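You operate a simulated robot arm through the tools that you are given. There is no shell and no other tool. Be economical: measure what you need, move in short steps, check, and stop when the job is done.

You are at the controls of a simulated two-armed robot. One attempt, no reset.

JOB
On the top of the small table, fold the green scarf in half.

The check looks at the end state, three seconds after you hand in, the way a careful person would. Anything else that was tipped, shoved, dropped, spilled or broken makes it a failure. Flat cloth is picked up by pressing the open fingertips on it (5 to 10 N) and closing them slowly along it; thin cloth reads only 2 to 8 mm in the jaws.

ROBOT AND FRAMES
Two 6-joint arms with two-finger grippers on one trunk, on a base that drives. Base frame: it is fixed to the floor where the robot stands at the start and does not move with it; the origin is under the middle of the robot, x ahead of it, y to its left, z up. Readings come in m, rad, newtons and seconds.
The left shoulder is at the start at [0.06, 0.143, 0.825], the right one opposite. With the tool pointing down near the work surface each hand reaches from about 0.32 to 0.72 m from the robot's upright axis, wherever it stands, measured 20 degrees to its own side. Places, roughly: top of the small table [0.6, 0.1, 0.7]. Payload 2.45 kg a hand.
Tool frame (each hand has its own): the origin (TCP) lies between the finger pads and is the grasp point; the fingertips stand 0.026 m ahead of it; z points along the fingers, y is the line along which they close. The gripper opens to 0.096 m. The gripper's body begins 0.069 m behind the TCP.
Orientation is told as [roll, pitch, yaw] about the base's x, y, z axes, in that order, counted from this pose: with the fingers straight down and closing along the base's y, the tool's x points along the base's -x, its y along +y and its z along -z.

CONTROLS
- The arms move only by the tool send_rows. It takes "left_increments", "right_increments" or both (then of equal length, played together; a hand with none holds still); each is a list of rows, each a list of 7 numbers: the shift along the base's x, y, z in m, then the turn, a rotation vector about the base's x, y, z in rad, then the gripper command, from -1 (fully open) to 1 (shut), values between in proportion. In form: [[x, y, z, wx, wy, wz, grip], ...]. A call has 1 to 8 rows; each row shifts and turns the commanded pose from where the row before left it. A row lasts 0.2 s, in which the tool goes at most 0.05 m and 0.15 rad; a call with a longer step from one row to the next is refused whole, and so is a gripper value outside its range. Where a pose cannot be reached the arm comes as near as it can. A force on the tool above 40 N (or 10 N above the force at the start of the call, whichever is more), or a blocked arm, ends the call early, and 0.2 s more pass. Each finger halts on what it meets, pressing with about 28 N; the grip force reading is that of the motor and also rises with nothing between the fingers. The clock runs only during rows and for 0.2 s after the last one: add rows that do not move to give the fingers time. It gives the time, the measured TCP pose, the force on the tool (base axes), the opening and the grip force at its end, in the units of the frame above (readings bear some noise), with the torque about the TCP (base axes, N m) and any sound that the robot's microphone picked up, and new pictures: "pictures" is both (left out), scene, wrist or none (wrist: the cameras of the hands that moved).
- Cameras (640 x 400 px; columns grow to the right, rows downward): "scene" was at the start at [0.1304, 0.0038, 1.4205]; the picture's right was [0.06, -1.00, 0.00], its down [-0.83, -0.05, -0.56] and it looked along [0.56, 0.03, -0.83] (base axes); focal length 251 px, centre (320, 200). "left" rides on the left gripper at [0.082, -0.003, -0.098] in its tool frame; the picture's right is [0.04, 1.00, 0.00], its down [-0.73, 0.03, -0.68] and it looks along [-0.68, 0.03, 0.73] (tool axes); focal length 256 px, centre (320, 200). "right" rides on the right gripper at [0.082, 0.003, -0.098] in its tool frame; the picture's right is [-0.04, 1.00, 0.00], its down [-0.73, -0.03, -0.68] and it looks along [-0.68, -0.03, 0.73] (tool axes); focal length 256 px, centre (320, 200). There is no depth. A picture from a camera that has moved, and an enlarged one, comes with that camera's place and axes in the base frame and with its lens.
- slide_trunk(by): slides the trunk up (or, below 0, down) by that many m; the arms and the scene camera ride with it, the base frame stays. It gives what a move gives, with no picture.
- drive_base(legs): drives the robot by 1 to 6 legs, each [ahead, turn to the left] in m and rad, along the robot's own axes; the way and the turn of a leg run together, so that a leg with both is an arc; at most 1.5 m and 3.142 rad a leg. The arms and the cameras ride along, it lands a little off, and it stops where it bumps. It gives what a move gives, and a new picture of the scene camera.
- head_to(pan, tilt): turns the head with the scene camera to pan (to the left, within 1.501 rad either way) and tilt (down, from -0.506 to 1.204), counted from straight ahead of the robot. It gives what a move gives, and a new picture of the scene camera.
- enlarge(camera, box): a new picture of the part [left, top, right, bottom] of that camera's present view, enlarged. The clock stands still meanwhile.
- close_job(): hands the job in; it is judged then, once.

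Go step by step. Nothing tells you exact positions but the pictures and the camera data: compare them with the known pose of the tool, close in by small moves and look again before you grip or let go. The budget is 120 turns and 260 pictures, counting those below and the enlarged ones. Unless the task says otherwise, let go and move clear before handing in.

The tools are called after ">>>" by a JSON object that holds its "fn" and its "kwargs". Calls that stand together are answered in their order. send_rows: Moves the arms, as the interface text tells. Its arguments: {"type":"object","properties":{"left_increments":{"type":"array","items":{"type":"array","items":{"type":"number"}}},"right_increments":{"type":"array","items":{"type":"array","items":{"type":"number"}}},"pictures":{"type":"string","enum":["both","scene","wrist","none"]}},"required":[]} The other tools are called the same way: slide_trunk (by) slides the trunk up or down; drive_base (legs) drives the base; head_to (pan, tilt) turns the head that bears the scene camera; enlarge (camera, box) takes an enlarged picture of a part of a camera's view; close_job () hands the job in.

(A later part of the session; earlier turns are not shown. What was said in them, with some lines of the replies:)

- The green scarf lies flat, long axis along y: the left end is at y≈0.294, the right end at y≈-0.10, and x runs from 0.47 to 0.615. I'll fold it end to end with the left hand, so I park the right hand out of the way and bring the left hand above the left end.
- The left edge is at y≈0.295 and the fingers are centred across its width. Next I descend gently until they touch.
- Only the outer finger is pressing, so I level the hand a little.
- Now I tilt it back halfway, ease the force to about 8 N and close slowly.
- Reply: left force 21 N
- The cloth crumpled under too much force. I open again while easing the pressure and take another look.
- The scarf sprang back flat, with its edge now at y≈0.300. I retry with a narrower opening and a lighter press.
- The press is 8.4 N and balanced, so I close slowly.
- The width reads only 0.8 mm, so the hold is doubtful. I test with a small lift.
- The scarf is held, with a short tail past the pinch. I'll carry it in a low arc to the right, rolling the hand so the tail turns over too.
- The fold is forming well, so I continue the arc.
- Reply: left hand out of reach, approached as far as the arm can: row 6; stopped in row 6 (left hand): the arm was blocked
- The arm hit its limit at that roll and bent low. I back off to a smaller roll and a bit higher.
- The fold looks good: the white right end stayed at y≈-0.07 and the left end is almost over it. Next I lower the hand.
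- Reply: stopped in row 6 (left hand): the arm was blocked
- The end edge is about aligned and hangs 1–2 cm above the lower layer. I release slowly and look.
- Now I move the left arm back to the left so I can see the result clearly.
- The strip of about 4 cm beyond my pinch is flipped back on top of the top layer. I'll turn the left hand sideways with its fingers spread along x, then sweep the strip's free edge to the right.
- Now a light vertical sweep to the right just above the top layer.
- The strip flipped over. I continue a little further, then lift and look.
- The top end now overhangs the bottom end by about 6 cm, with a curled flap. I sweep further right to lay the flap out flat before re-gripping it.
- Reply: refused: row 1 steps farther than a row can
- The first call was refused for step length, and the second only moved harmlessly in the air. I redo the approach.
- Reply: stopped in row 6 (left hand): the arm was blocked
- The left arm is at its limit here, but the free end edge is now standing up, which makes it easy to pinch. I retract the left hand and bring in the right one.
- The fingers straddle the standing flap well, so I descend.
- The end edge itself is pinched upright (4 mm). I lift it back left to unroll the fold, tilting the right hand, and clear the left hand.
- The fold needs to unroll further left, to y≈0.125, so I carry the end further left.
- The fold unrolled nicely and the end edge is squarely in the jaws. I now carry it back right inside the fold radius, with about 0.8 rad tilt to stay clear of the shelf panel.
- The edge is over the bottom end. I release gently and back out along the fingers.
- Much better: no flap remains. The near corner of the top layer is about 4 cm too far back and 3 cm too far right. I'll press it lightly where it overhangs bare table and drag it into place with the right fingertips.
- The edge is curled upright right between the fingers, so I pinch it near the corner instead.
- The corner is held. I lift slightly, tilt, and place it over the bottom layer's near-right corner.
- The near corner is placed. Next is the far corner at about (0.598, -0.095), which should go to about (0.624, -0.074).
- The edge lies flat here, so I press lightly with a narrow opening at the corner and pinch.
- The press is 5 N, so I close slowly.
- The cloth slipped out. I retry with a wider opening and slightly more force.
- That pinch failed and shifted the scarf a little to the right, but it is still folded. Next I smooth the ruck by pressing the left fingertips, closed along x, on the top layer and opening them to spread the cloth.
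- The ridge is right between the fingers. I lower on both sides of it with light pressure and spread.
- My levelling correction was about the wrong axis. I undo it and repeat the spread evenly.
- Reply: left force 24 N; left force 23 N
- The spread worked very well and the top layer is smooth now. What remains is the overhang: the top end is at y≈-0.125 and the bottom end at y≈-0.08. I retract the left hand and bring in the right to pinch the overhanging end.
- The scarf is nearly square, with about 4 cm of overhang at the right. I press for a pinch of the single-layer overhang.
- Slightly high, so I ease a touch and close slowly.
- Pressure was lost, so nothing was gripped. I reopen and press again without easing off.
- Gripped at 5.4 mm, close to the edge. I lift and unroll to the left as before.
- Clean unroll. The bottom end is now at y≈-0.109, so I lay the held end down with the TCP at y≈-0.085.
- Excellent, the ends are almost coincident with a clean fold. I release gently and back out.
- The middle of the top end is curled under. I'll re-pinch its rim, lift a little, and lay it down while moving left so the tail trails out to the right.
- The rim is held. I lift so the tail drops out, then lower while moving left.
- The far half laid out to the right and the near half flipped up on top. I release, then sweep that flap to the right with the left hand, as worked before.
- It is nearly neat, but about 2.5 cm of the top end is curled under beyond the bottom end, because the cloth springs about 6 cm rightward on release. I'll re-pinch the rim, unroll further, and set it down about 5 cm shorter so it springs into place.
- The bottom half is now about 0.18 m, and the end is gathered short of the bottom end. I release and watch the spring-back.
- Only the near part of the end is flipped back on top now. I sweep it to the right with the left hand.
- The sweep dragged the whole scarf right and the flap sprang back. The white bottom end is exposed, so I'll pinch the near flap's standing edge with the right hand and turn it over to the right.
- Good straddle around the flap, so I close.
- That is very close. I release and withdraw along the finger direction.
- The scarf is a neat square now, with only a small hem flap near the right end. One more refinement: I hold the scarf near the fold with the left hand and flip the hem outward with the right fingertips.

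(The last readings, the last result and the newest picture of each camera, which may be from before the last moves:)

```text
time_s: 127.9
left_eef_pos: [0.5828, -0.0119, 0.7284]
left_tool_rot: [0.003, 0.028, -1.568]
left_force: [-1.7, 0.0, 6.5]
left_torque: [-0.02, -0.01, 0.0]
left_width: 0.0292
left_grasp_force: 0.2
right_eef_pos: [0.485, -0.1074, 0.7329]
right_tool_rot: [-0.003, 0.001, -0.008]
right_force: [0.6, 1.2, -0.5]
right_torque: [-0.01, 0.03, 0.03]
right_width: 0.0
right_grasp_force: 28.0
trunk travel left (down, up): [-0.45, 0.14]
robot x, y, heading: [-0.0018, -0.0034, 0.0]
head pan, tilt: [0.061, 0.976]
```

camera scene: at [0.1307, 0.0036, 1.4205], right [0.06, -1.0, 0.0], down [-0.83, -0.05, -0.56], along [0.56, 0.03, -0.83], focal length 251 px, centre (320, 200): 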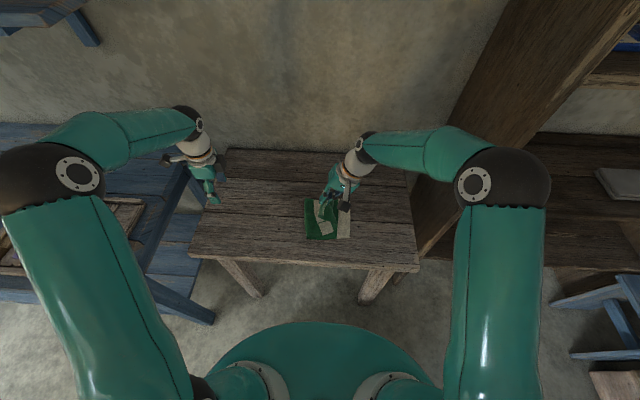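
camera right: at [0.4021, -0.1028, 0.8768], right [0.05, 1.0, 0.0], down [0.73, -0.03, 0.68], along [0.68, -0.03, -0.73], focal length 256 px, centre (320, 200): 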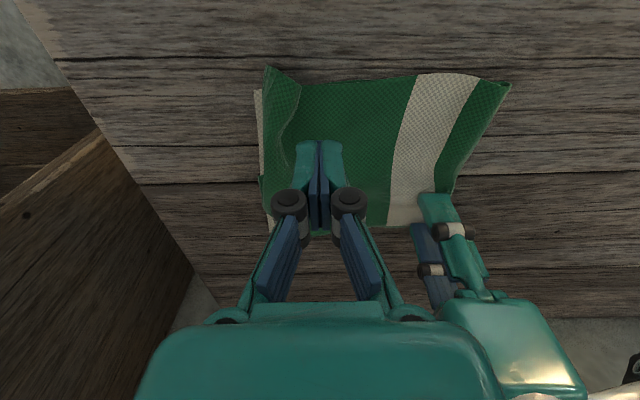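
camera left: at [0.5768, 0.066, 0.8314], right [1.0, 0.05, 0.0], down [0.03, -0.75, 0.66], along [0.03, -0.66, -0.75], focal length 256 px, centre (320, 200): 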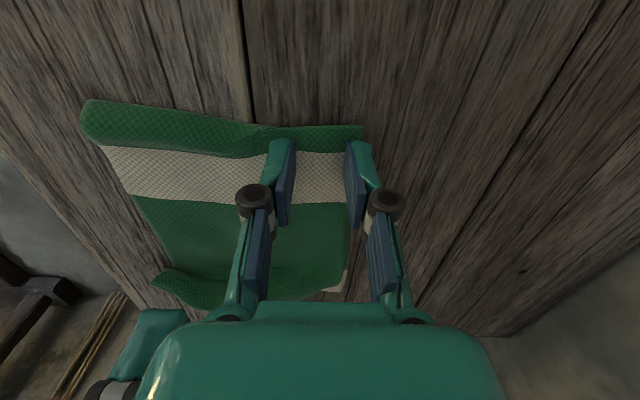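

Holding at 6.5 N. I sweep the right fingertips to the right.

>>> {"fn": "send_rows", "kwargs": {"left_increments": [[0, 0, -0.0004, 0, 0, 0, 0.4], [0, 0, 0, 0, 0, 0, 0.4], [0, 0, 0, 0, 0, 0, 0.4], [0, 0, 0, 0, 0, 0, 0.4], [0, 0, 0, 0, 0, 0, 0.4], [0, 0, 0, 0, 0, 0, 0.4], [0, 0, 0, 0, 0, 0, 0.4]], "right_increments": [[0, -0.012, 0, 0, 0, 0, 1], [0, -0.012, 0, 0, 0, 0, 1], [0, -0.012, 0, 0, 0, 0, 1], [0, -0.015, -0.001, 0, 0, 0, 1], [0, -0.015, -0.001, 0, 0, 0, 1], [0, -0.015, -0.001, 0, 0, 0, 1], [0, 0, 0, 0, 0, 0, 1]], "pictures": "wrist"}}

>>> {"fn": "enlarge", "kwargs": {"camera": "scene", "box": [315, 192, 395, 252]}}

```text
time_s: 129.5
left_eef_pos: [0.5825, -0.0125, 0.728]
left_tool_rot: [0.003, 0.025, -1.565]
left_force: [0.2, -0.7, 10.6]
left_torque: [-0.03, -0.08, 0.0]
left_width: 0.0294
left_grasp_force: 0.2
right_eef_pos: [0.4848, -0.1888, 0.7292]
right_tool_rot: [-0.004, 0.0, -0.007]
right_force: [-0.2, 0.8, -0.4]
right_torque: [-0.01, -0.01, 0.01]
right_width: 0.0001
right_grasp_force: 28.0
trunk travel left (down, up): [-0.45, 0.14]
robot x, y, heading: [-0.0002, -0.0012, 0.0]
head pan, tilt: [0.061, 0.976]
camera right: at [0.402, -0.1843, 0.8291], right [0.05, 1.0, 0.0], down [0.73, -0.03, 0.68], along [0.68, -0.03, -0.73], focal length 256 px, centre (320, 200)
camera left: at [0.5782, 0.0663, 0.8287], right [1.0, 0.05, 0.0], down [0.03, -0.75, 0.66], along [0.03, -0.66, -0.75], focal length 256 px, centre (320, 200)
```

right: 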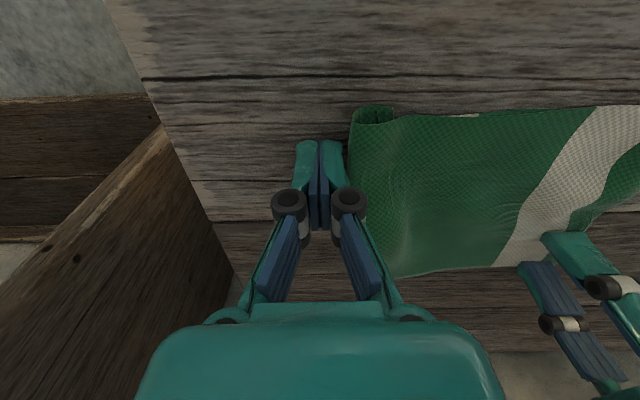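
left: 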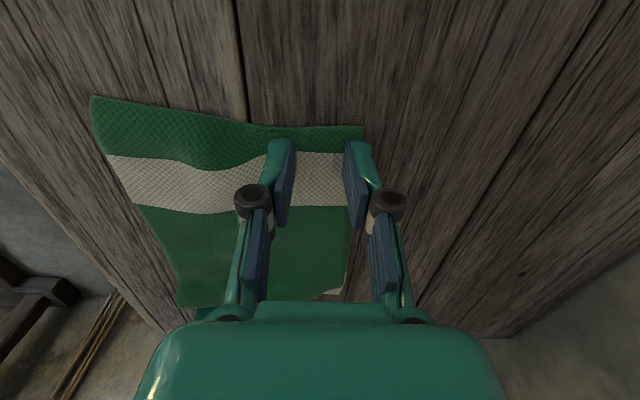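

```text
6.67 times, centred on (355, 222) of scene
camera zoom: at [0.1298, 0.0036, 1.4206], right [0.06, -1.0, 0.0], down [-0.83, -0.05, -0.56], along [0.56, 0.03, -0.83], focal length 1675 px, centre (87, 53)
```

zoom: 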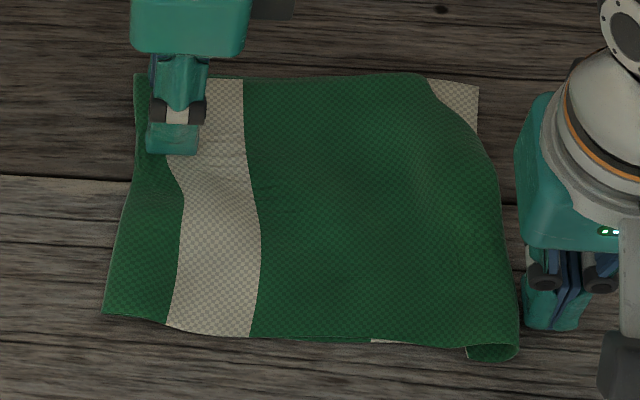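

The top is smooth now: the ends line up within about 1–2 cm, and only a soft rolled lip remains at the right. I move both hands clear and check.

>>> {"fn": "send_rows", "kwargs": {"left_increments": [[0, 0, 0.02, 0, 0, 0, 0.4], [0, 0, 0.04, 0, 0, 0, 0.4], [0, 0.02, 0.04, 0, 0, 0, 0.4], [-0.01, 0.045, 0.01, 0, 0, 0, 0.4], [-0.01, 0.045, 0, 0, 0, 0, 0.4], [-0.01, 0.045, 0, 0, 0, 0, 0.4], [-0.01, 0.045, 0, 0, 0, 0, 0.4], [0, 0.045, 0, 0, 0, 0, 0.4]], "right_increments": [[0, -0.005, 0.01, 0, 0, 0, 1], [0, -0.005, 0.03, 0, 0, 0, 1], [0, 0, 0.04, 0, 0, 0, 1], [-0.02, 0, 0.03, 0, 0, 0, 1], [-0.03, 0, 0.02, 0, 0, 0, 1], [-0.03, -0.01, 0, 0, 0, 0, 1], [-0.03, -0.01, 0, 0, 0, 0, 1], [0, 0, 0, 0, 0, 0, 1]], "pictures": "scene"}}

>>> {"fn": "enlarge", "kwargs": {"camera": "scene", "box": [315, 192, 395, 252]}}

```text
time_s: 131.3
left_eef_pos: [0.5425, 0.2316, 0.8361]
left_tool_rot: [0.003, 0.029, -1.565]
left_force: [-0.1, 0.7, -0.5]
left_torque: [-0.03, 0.01, 0.0]
left_width: 0.0287
left_grasp_force: 0.0
right_eef_pos: [0.3778, -0.2184, 0.8581]
right_tool_rot: [-0.004, 0.001, -0.006]
right_force: [0.1, 0.3, -0.4]
right_torque: [-0.05, 0.03, 0.02]
right_width: 0.0
right_grasp_force: 28.2
trunk travel left (down, up): [-0.45, 0.14]
robot x, y, heading: [0.0005, 0.0008, 0.007]
head pan, tilt: [0.061, 0.976]
camera scene: at [0.131, 0.0044, 1.4204], right [0.06, -1.0, 0.0], down [-0.83, -0.05, -0.56], along [0.56, 0.03, -0.83], focal length 251 px, centre (320, 200)
```

scene: 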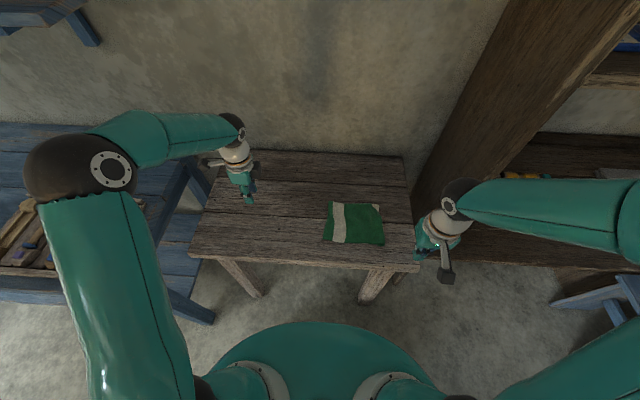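

```text
6.67 times, centred on (355, 222) of scene
camera zoom: at [0.131, 0.0044, 1.4204], right [0.06, -1.0, 0.0], down [-0.83, -0.05, -0.56], along [0.56, 0.03, -0.83], focal length 1675 px, centre (87, 53)
```

zoom: 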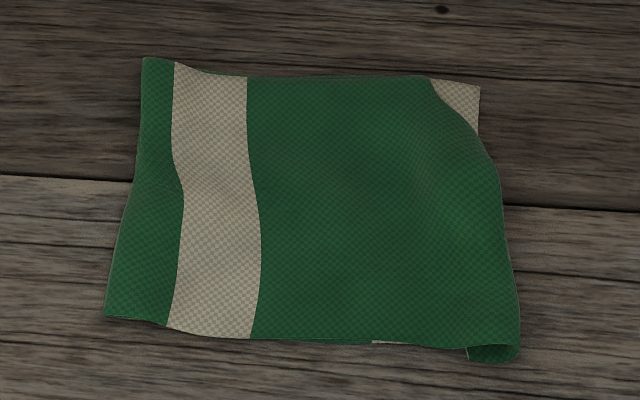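

The scarf lies flat and doubled end to end on the table. The ends meet within about 1–2 cm along the near side, with a soft lip rolled under at the right and the far corner tucked under slightly. Both hands are clear and nothing else looks disturbed, so I hand in.

>>> {"fn": "close_job", "kwargs": {}}

```text
The job is handed in.
```

The green scarf is folded in half end to end on the small table, and I've handed the job in. The fold isn't perfectly crisp:

- **Alignment:** the ends meet within about 1–2 cm along the near side.
- **Right end:** about 2.5 cm of the top layer is rolled under as a soft lip, and the far corner is tucked under slightly.
- **Position:** the scarf ended up several centimetres to the right of where it started.

Both hands are clear, and in the last picture nothing else looks moved or knocked over.
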